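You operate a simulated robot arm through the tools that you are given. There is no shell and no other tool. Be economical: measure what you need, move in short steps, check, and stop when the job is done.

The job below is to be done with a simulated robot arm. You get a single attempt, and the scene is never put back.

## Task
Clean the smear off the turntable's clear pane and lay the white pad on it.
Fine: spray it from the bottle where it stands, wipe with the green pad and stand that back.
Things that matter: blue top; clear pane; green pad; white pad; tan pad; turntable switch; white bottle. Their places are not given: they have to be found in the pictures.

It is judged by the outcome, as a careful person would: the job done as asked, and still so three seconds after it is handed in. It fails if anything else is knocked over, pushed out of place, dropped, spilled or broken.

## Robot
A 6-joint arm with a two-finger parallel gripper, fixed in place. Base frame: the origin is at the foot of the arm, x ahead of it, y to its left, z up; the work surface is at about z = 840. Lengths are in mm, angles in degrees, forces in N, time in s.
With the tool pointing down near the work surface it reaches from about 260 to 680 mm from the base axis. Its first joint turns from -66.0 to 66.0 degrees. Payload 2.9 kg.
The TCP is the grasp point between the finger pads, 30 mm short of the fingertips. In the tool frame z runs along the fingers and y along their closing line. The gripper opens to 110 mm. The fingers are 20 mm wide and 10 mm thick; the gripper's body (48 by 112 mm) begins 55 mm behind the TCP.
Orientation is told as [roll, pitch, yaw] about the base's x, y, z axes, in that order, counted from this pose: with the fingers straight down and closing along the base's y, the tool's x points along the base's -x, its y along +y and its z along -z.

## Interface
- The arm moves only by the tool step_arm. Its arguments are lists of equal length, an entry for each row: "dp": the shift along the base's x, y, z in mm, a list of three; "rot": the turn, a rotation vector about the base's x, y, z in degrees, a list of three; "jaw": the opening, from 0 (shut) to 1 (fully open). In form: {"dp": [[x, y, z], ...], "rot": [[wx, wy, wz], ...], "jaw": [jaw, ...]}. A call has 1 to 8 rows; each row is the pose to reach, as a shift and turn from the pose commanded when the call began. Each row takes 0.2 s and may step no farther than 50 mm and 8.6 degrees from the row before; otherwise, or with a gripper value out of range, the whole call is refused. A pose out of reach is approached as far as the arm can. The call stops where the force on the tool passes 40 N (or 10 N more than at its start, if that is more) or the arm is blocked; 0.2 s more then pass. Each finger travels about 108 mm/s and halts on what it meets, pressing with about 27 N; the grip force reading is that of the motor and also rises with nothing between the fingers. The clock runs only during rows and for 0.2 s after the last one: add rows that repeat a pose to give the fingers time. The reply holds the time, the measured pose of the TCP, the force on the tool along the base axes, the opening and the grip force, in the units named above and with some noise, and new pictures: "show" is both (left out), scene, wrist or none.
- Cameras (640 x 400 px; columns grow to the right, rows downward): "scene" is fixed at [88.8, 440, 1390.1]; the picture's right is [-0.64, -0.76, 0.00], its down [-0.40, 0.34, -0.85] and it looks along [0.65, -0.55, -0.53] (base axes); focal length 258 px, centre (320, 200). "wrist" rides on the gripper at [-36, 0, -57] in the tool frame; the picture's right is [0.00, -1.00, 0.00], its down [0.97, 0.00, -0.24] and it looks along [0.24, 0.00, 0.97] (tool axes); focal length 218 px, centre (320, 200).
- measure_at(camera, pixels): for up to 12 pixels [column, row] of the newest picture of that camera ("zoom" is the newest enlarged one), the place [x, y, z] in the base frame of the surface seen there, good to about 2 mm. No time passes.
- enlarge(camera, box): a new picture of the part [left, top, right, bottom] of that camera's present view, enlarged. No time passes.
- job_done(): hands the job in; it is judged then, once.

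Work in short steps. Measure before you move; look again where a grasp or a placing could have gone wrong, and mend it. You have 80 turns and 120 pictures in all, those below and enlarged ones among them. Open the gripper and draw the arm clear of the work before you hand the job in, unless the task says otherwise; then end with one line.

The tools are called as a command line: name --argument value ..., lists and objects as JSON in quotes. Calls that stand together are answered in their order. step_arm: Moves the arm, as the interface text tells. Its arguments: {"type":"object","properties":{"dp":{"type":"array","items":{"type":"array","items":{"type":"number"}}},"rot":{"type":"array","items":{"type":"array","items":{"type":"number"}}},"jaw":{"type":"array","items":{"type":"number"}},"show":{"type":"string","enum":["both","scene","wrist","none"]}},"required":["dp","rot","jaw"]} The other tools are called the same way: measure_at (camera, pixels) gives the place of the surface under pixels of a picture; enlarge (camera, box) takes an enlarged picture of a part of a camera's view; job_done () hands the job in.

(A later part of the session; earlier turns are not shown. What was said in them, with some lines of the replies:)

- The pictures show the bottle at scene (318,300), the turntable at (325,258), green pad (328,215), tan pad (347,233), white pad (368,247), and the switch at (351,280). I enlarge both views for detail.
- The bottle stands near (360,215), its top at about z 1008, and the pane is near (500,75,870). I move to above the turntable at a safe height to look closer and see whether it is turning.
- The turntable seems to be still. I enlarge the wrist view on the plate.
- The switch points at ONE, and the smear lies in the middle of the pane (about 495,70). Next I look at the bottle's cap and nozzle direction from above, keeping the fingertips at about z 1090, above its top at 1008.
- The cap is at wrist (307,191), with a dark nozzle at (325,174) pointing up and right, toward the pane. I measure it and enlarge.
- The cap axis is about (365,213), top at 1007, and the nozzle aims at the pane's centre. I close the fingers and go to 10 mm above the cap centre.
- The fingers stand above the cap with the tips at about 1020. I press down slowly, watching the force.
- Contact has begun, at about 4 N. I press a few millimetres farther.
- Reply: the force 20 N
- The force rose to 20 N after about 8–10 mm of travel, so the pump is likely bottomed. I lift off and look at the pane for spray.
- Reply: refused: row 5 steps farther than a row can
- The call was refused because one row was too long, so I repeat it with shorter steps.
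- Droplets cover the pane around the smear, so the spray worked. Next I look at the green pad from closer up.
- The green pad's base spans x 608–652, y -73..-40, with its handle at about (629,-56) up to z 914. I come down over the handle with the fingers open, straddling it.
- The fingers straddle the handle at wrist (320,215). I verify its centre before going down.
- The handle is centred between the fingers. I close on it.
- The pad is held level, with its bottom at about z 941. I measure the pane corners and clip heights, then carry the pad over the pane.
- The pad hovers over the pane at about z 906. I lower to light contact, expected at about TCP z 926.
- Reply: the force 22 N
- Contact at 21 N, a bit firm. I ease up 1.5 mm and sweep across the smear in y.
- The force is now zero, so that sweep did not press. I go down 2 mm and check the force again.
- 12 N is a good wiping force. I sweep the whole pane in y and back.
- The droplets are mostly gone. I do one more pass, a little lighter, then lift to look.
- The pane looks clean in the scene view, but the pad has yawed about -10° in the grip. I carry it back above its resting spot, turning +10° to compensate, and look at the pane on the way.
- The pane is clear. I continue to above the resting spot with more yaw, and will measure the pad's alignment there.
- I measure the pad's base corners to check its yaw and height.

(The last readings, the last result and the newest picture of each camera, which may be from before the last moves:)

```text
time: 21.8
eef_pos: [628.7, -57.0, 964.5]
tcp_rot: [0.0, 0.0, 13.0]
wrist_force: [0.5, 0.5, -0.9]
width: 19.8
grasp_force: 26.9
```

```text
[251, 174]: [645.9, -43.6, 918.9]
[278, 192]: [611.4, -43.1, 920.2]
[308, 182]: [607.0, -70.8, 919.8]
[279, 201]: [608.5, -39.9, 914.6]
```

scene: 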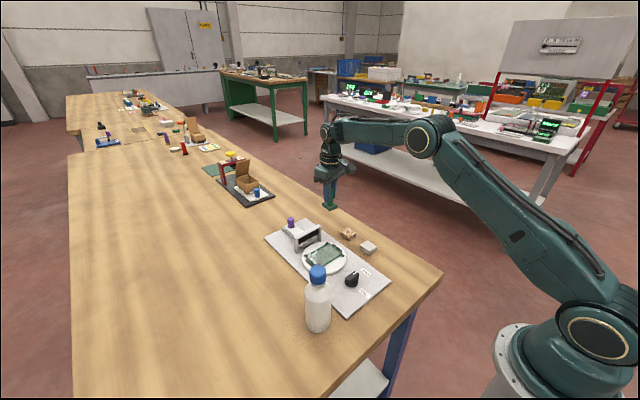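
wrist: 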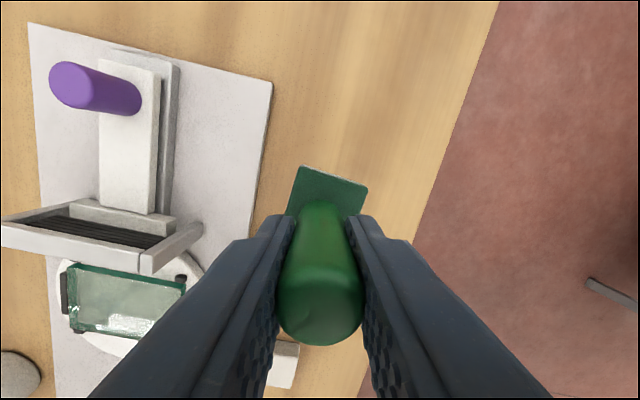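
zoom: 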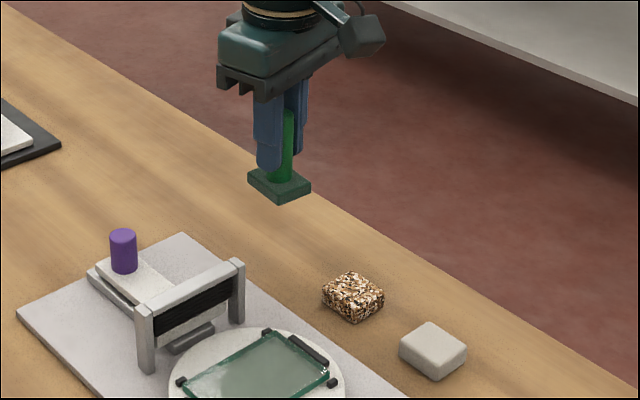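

The pad is square to the base axes within about 2° and its top is at 918.5, so the table contact is about 66 mm below. I lower it gently.

step_arm --dp '[[0, 0, -30], [0, 0, -55], [0, 0, -62], [0, 0, -65], [0, 0, -66]]' --rot '[[0, 0, 0], [0, 0, 0], [0, 0, 0], [0, 0, 0], [0, 0, 0]]' --jaw '[0, 0, 0, 0, 0]' --show "scene"

enlarge --camera "scene" --box '[290, 160, 390, 260]'

```text
time: 23.0
eef_pos: [629.1, -56.4, 898.4]
tcp_rot: [0.0, 0.0, 13.1]
wrist_force: [-0.2, 0.9, -0.5]
width: 19.5
grasp_force: 26.9
```

scene: 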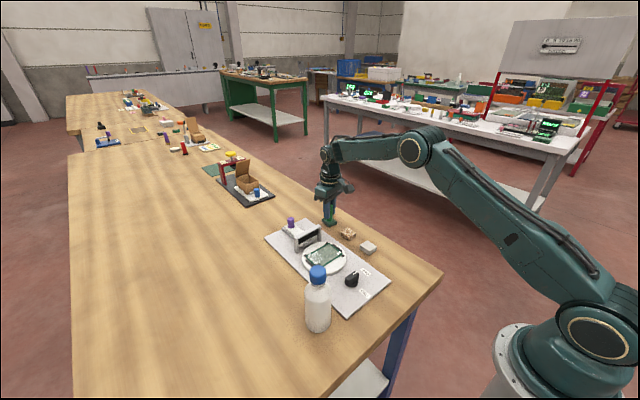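

```text
4.00 times, centred on (340, 210) of scene
```

zoom: 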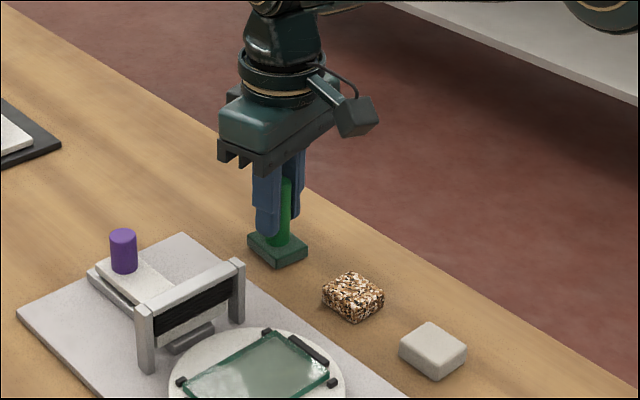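

No contact force yet, so I go down in 1.5 mm steps.

step_arm --dp '[[0, 0, -1.5], [0, 0, -3]]' --rot '[[0, 0, 0], [0, 0, 0]]' --jaw '[0, 0]' --show "none"

measure_at --camera "zoom" --pixels '[[251, 235], [278, 255], [305, 244], [258, 258]]'

```text
time: 23.6
eef_pos: [630.4, -55.5, 896.5]
tcp_rot: [0.1, 0.0, 13.0]
wrist_force: [-2.2, -0.4, 6.4]
width: 19.8
grasp_force: 27.4
```

```text
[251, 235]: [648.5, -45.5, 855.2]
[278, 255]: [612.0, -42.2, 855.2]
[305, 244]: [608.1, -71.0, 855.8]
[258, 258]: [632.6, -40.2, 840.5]
```

The pad is on the table (6 N). I open the jaw and rise straight up.

step_arm --dp '[[0, 0, 0.5], [0, 0, 0.5], [0, 0, 0.5], [0, 0, 30], [0, 0, 70], [0, 0, 100]]' --rot '[[0, 0, 0], [0, 0, 0], [0, 0, 0], [0, 0, 0], [0, 0, 0], [0, 0, 0]]' --jaw '[0.3, 0.55, 0.6, 0.6, 0.6, 0.6]'

enlarge --camera "scene" --box '[290, 190, 390, 290]'

```text
time: 25.0
eef_pos: [628.4, -56.2, 996.2]
tcp_rot: [0.1, 0.0, 13.0]
wrist_force: [-0.5, -0.5, 0.5]
width: 65.8
grasp_force: 0.1
```

scene: 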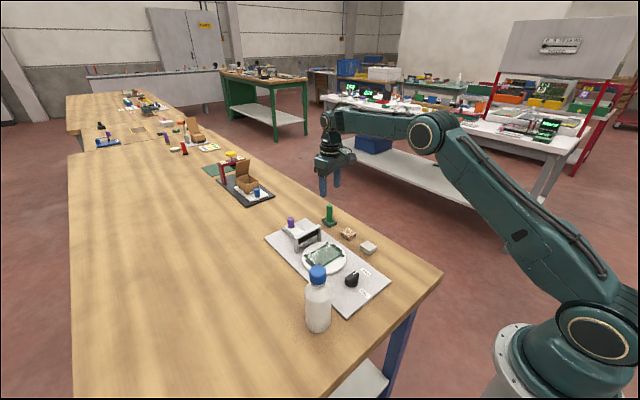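
wrist: 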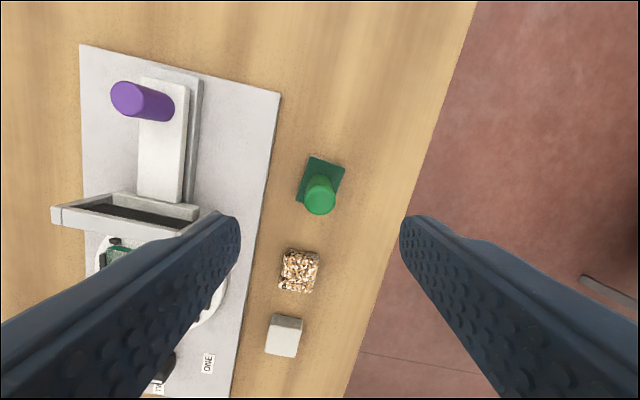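

```text
4.00 times, centred on (340, 240) of scene
```

zoom: 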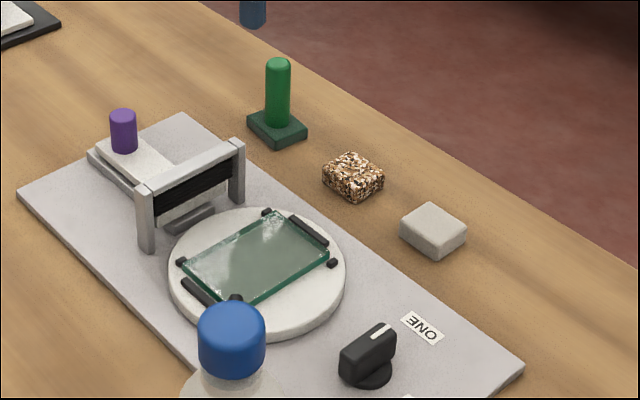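

The green pad stands back in place and upright. I move above the white pad, near (453,-57), turning back to yaw 0.

step_arm --dp '[[-40, 0, 20], [-80, 0, 20], [-120, -1, 20], [-160, -1, 20], [-176, -1, 20]]' --rot '[[0, 0, -5], [0, 0, -10], [0, 0, -13], [0, 0, -13], [0, 0, -13]]' --jaw '[0.6, 0.6, 0.6, 0.6, 0.6]' --show "wrist"

enlarge --camera "scene" --box '[280, 210, 390, 300]'

```text
time: 26.2
eef_pos: [452.3, -55.4, 1017.5]
tcp_rot: [0.0, -0.1, -0.1]
wrist_force: [-0.2, -0.4, -0.1]
width: 66.1
grasp_force: 0.1
```

wrist: 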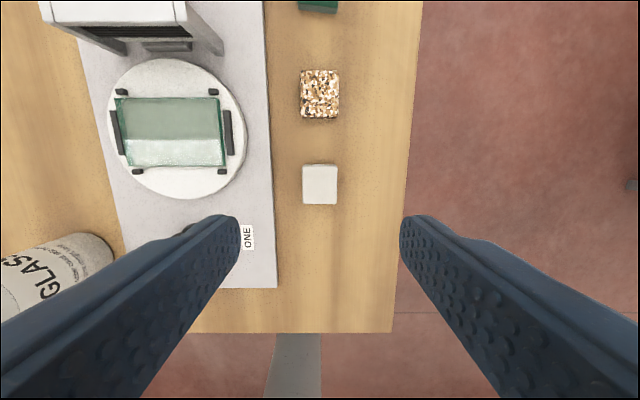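

```text
4.44 times, centred on (335, 255) of scene
```

zoom: 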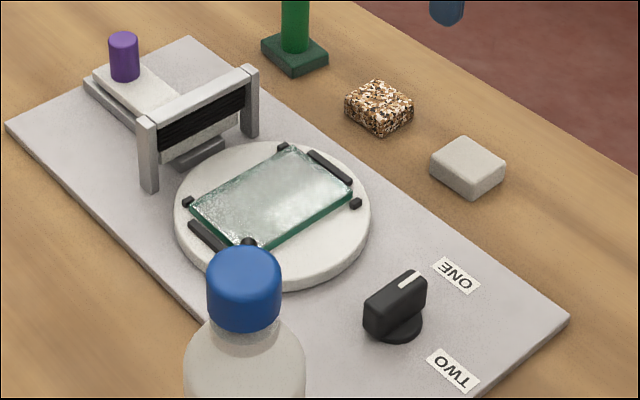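

The pane now shows unobstructed at wrist (170,130). I enlarge it for residue, and measure the white pad's edges.

enlarge --camera "wrist" --box '[100, 60, 250, 200]'

measure_at --camera "wrist" --pixels '[[305, 168], [336, 168], [305, 191], [336, 191], [320, 180], [320, 166], [320, 192], [120, 102], [215, 102], [128, 162], [220, 162], [170, 130]]'

```text
2.86 times, centred on (175, 130) of wrist
```

zoom: 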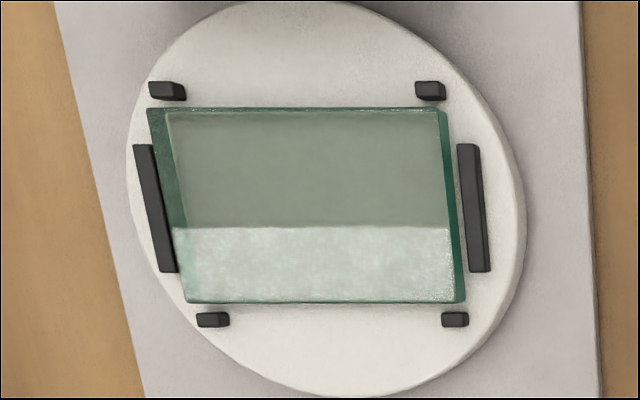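

```text
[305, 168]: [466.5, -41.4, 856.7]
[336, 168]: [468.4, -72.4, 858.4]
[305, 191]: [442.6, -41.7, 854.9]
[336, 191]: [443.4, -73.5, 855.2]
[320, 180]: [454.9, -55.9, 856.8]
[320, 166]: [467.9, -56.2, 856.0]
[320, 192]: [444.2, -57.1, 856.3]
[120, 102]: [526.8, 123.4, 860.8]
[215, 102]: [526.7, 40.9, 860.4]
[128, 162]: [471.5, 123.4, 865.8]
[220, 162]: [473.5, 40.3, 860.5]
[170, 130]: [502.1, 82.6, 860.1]
```

The pane is clean; the bright band is a reflection. The white pad's centre is (454,-57), spanning y -73..-41 with its top at 857. I lower the open fingers around it to TCP z 876.

step_arm --dp '[[0, 0, -45], [0, 0, -90], [0, 0, -120], [0, 0, -120]]' --rot '[[0, 0, 0], [0, 0, 0], [0, 0, 0], [0, 0, 0]]' --jaw '[0.6, 0.6, 0.6, 0.6]'

step_arm --dp '[[0, 0, -10], [0, 0, -19], [0, 0, -19]]' --rot '[[0, 0, 0], [0, 0, 0], [0, 0, 0]]' --jaw '[0.6, 0.6, 0.6]'

enlarge --camera "scene" --box '[310, 190, 420, 290]'

```text
time: 27.2
eef_pos: [453.6, -55.7, 896.2]
tcp_rot: [-0.1, -0.1, 0.0]
wrist_force: [0.0, 0.3, -0.7]
width: 66.0
grasp_force: 0.1
```

scene: 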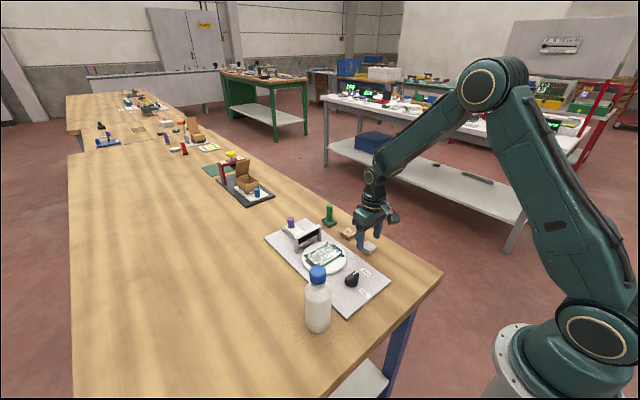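
wrist: 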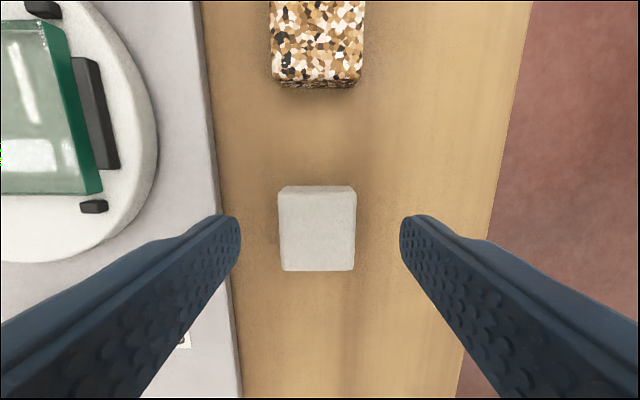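

```text
time: 28.0
eef_pos: [453.8, -56.8, 875.1]
tcp_rot: [0.0, -0.1, 0.0]
wrist_force: [0.1, 0.3, 0.4]
width: 66.2
grasp_force: 0.0
```

scene: 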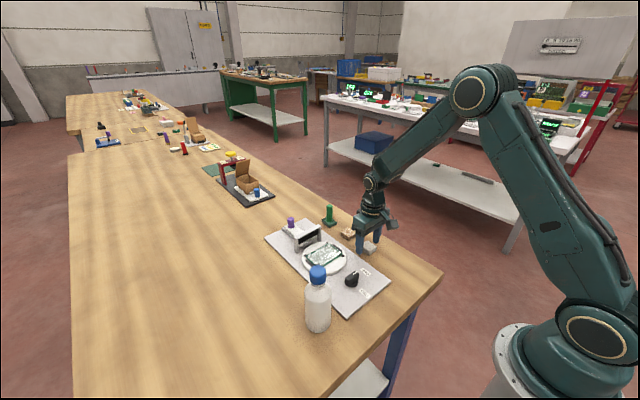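
wrist: 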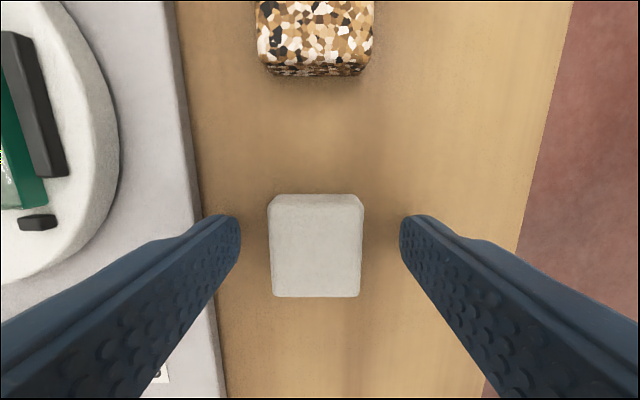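

```text
4.00 times, centred on (365, 240) of scene
```

zoom: 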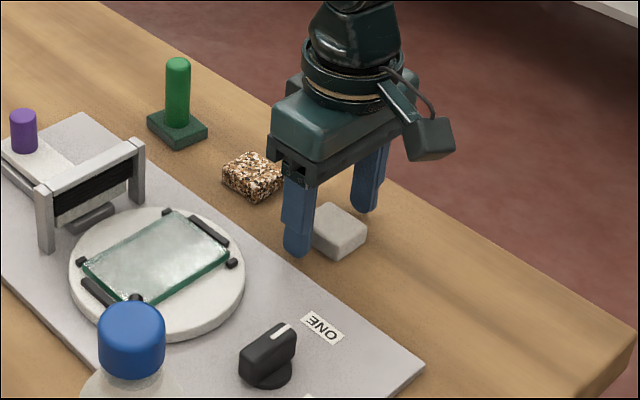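

The pad sits between the fingers. I close and lift.

step_arm --dp '[[0, 0, 0], [0, 0, 0], [0, 0, 0], [0, 0, 0]]' --rot '[[0, 0, 0], [0, 0, 0], [0, 0, 0], [0, 0, 0]]' --jaw '[0.4, 0.25, 0.1, 0.1]' --show "none"

step_arm --dp '[[0, 0, 8], [0, 0, 35], [0, 0, 70], [0, 0, 70]]' --rot '[[0, 0, 0], [0, 0, 0], [0, 0, 0], [0, 0, 0]]' --jaw '[0.1, 0.1, 0.1, 0.1]'

enlarge --camera "scene" --box '[300, 180, 420, 280]'

```text
time: 29.0
eef_pos: [453.8, -57.2, 876.3]
tcp_rot: [0.0, 0.1, 0.1]
wrist_force: [0.3, 0.3, 0.3]
width: 33.9
grasp_force: 26.9
```

```text
time: 30.0
eef_pos: [454.5, -57.3, 946.5]
tcp_rot: [0.0, 0.0, 0.1]
wrist_force: [-0.1, 0.1, 0.4]
width: 33.8
grasp_force: 26.6
```

scene: 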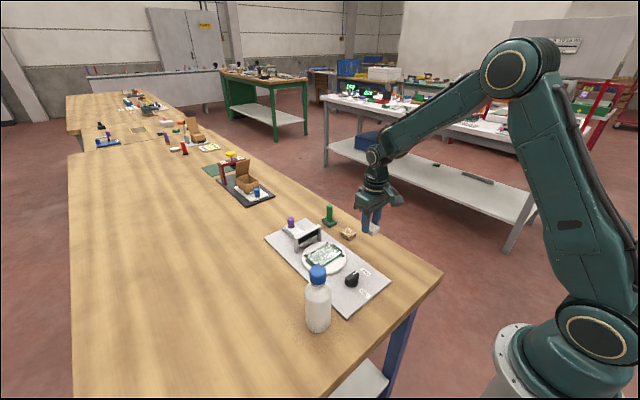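
wrist: 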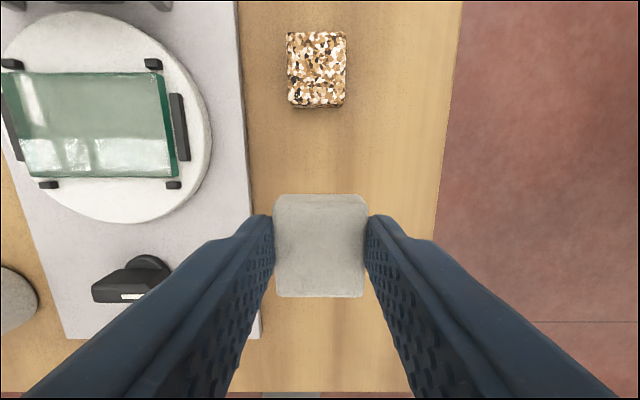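

```text
4.00 times, centred on (360, 230) of scene
```

zoom: 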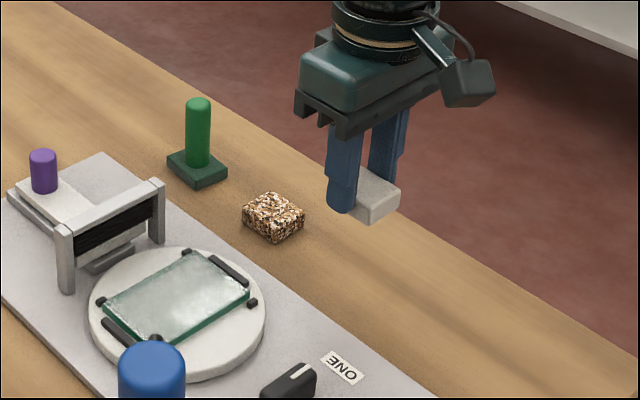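

The white pad is held with its bottom at about z 911. I carry it over the pane centre (499,80) and hover.

step_arm --dp '[[10, 40, 5], [25, 80, 5], [40, 118, 0], [45, 137, -15], [45, 137, -28]]' --rot '[[0, 0, 0], [0, 0, 0], [0, 0, 0], [0, 0, 0], [0, 0, 0]]' --jaw '[0.1, 0.1, 0.1, 0.1, 0.1]'

enlarge --camera "scene" --box '[280, 200, 370, 290]'

```text
time: 31.2
eef_pos: [498.4, 80.3, 919.9]
tcp_rot: [0.0, -0.1, 0.0]
wrist_force: [0.0, -0.1, 0.0]
width: 33.9
grasp_force: 27.0
```

scene: 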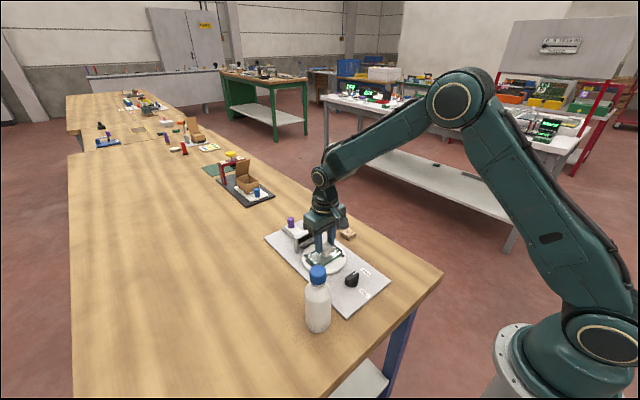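
wrist: 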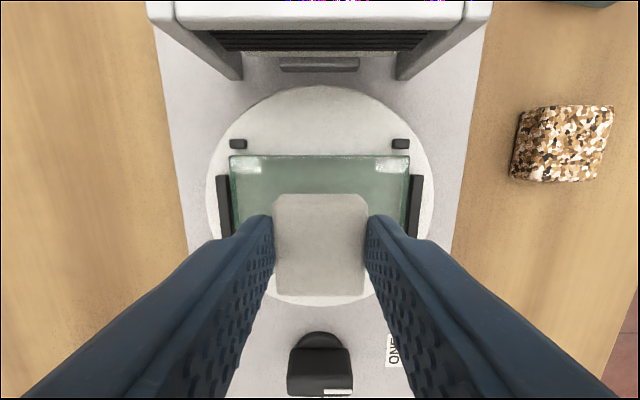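

```text
4.44 times, centred on (325, 245) of scene
```

zoom: 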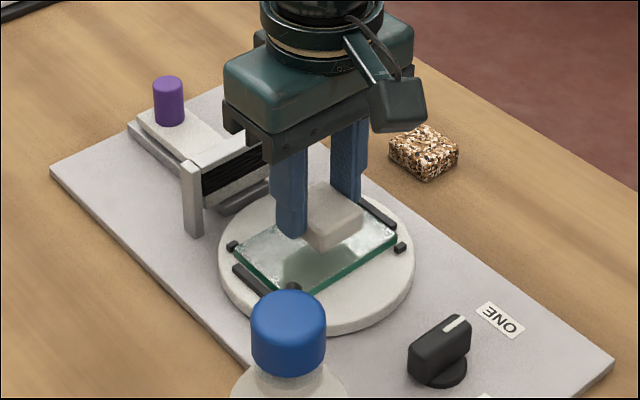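

The pad is centred over the pane, about 14 mm above it. I lower it slowly to contact.

step_arm --dp '[[0, 0, -8], [0, 0, -11], [0, 0, -13], [0, 0, -14]]' --rot '[[0, 0, 0], [0, 0, 0], [0, 0, 0], [0, 0, 0]]' --jaw '[0.1, 0.1, 0.1, 0.1]' --show "none"

```text
time: 32.2
eef_pos: [498.2, 80.9, 903.5]
tcp_rot: [0.1, -0.1, 0.0]
wrist_force: [0.3, 0.6, 0.0]
width: 34.0
grasp_force: 27.2
```

step_arm --dp '[[0, 0, -1], [0, 0, -2]]' --rot '[[0, 0, 0], [0, 0, 0]]' --jaw '[0.1, 0.1]' --show "none"

enlarge --camera "scene" --box '[290, 220, 360, 280]'

```text
time: 32.8
eef_pos: [499.0, 80.1, 903.2]
tcp_rot: [0.0, -0.1, 0.0]
wrist_force: [-2.6, -1.0, 10.2]
width: 33.9
grasp_force: 27.1
```

```text
6.67 times, centred on (325, 250) of scene
```

zoom: 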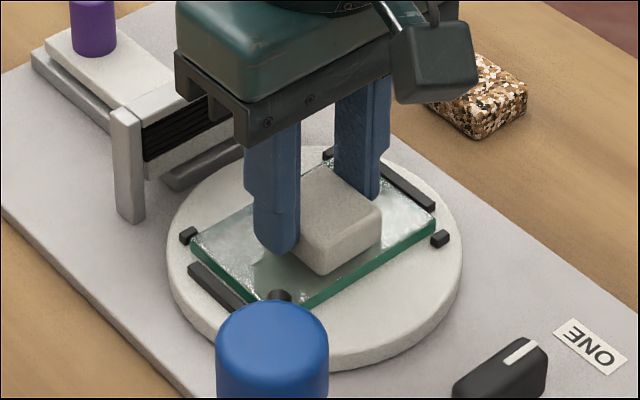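

The pad is on the pane (10 N). I ease up 1 mm, open partly, rise straight up, and draw away.

step_arm --dp '[[0, 0, 1], [0, 0, 1], [0, 0, 1], [0, 0, 25], [0, 0, 65], [0, 0, 110], [-30, -30, 135], [-60, -60, 140]]' --rot '[[0, 0, 0], [0, 0, 0], [0, 0, 0], [0, 0, 0], [0, 0, 0], [0, 0, 0], [0, 0, 0], [0, 0, 0]]' --jaw '[0.4, 0.5, 0.55, 0.55, 0.55, 0.55, 0.55, 0.55]'

enlarge --camera "scene" --box '[260, 190, 400, 340]'

enlarge --camera "wrist" --box '[100, 0, 400, 200]'

```text
time: 34.6
eef_pos: [437.3, 23.1, 1042.6]
tcp_rot: [0.0, -0.1, 0.1]
wrist_force: [1.0, 0.0, -0.2]
width: 60.7
grasp_force: 0.0
```

scene: 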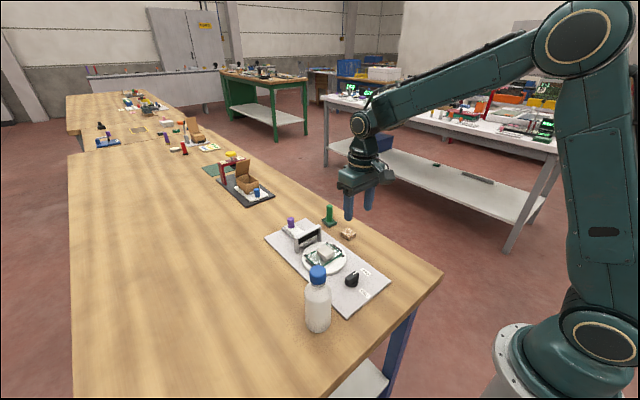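
wrist: 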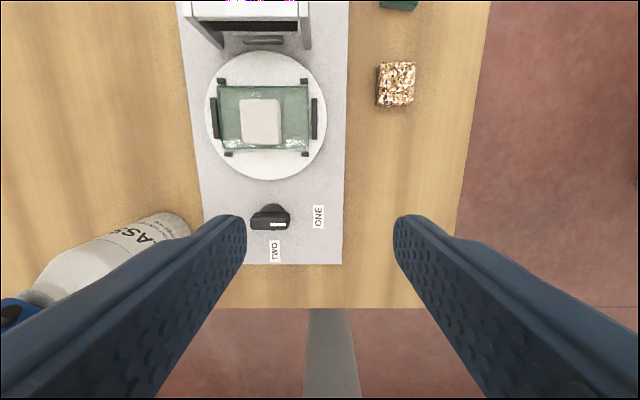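

```text
2.67 times, centred on (330, 265) of scene
```

zoom: 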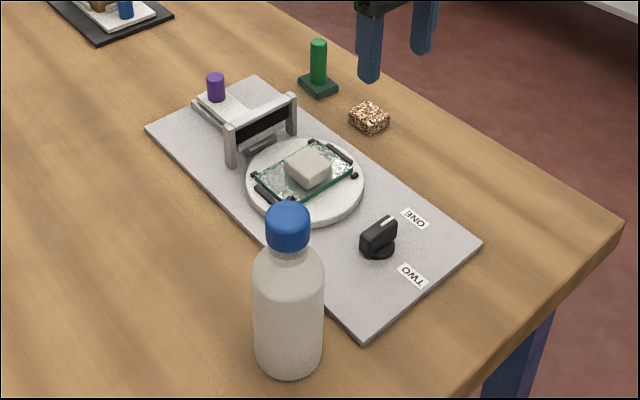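

```text
2.00 times, centred on (250, 100) of wrist
```

zoom: 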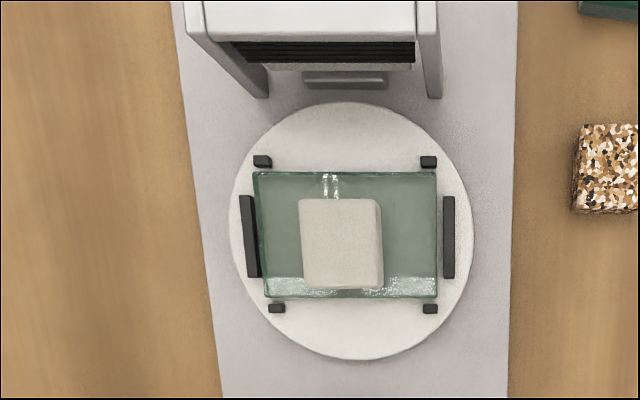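

The white pad lies flat on the clean pane, the green pad stands in its place, and the bottle, tan pad and switch have not moved. I draw the arm up clear and then hand in.

step_arm --dp '[[0, -30, 40], [0, -60, 80], [0, -80, 120], [0, -100, 160]]' --rot '[[0, 0, 0], [0, 0, 0], [0, 0, 0], [0, 0, 0]]' --jaw '[0.7, 0.9, 1, 1]'

enlarge --camera "wrist" --box '[100, 0, 400, 220]'

```text
time: 35.6
eef_pos: [437.6, -78.5, 1201.8]
tcp_rot: [0.0, 0.0, 0.0]
wrist_force: [0.0, 0.0, -0.1]
width: 109.7
grasp_force: 0.2
```

scene: 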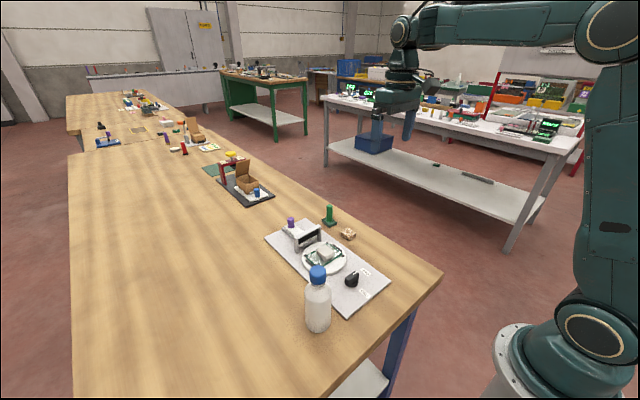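
wrist: 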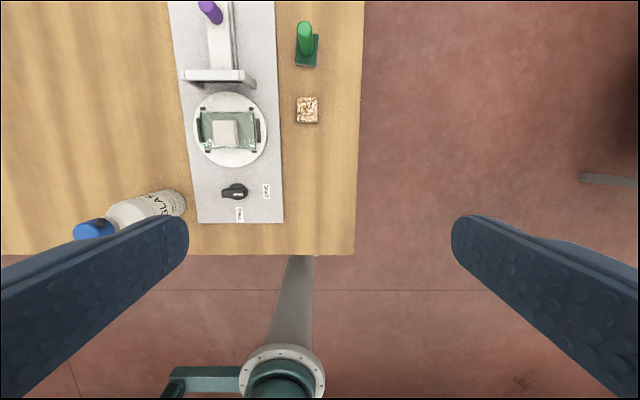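

```text
1.82 times, centred on (250, 110) of wrist
```

zoom: 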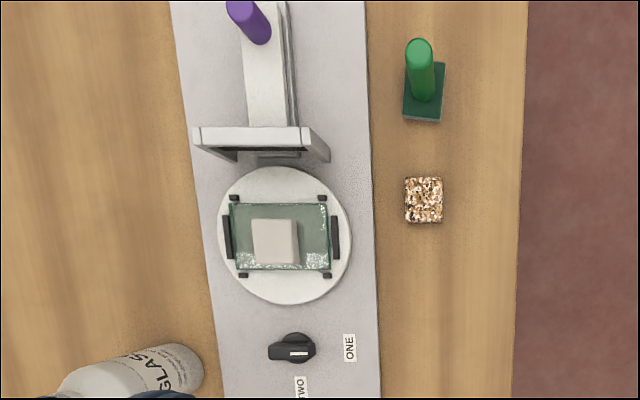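

Everything is in its place and the arm is clear with the gripper open, so I hand in.

job_done

```text
The job is handed in.
```

The smear is off the pane and the white pad lies on it; I sprayed from the bottle where it stood, wiped with the green pad and stood that back in its place, and the job is handed in.
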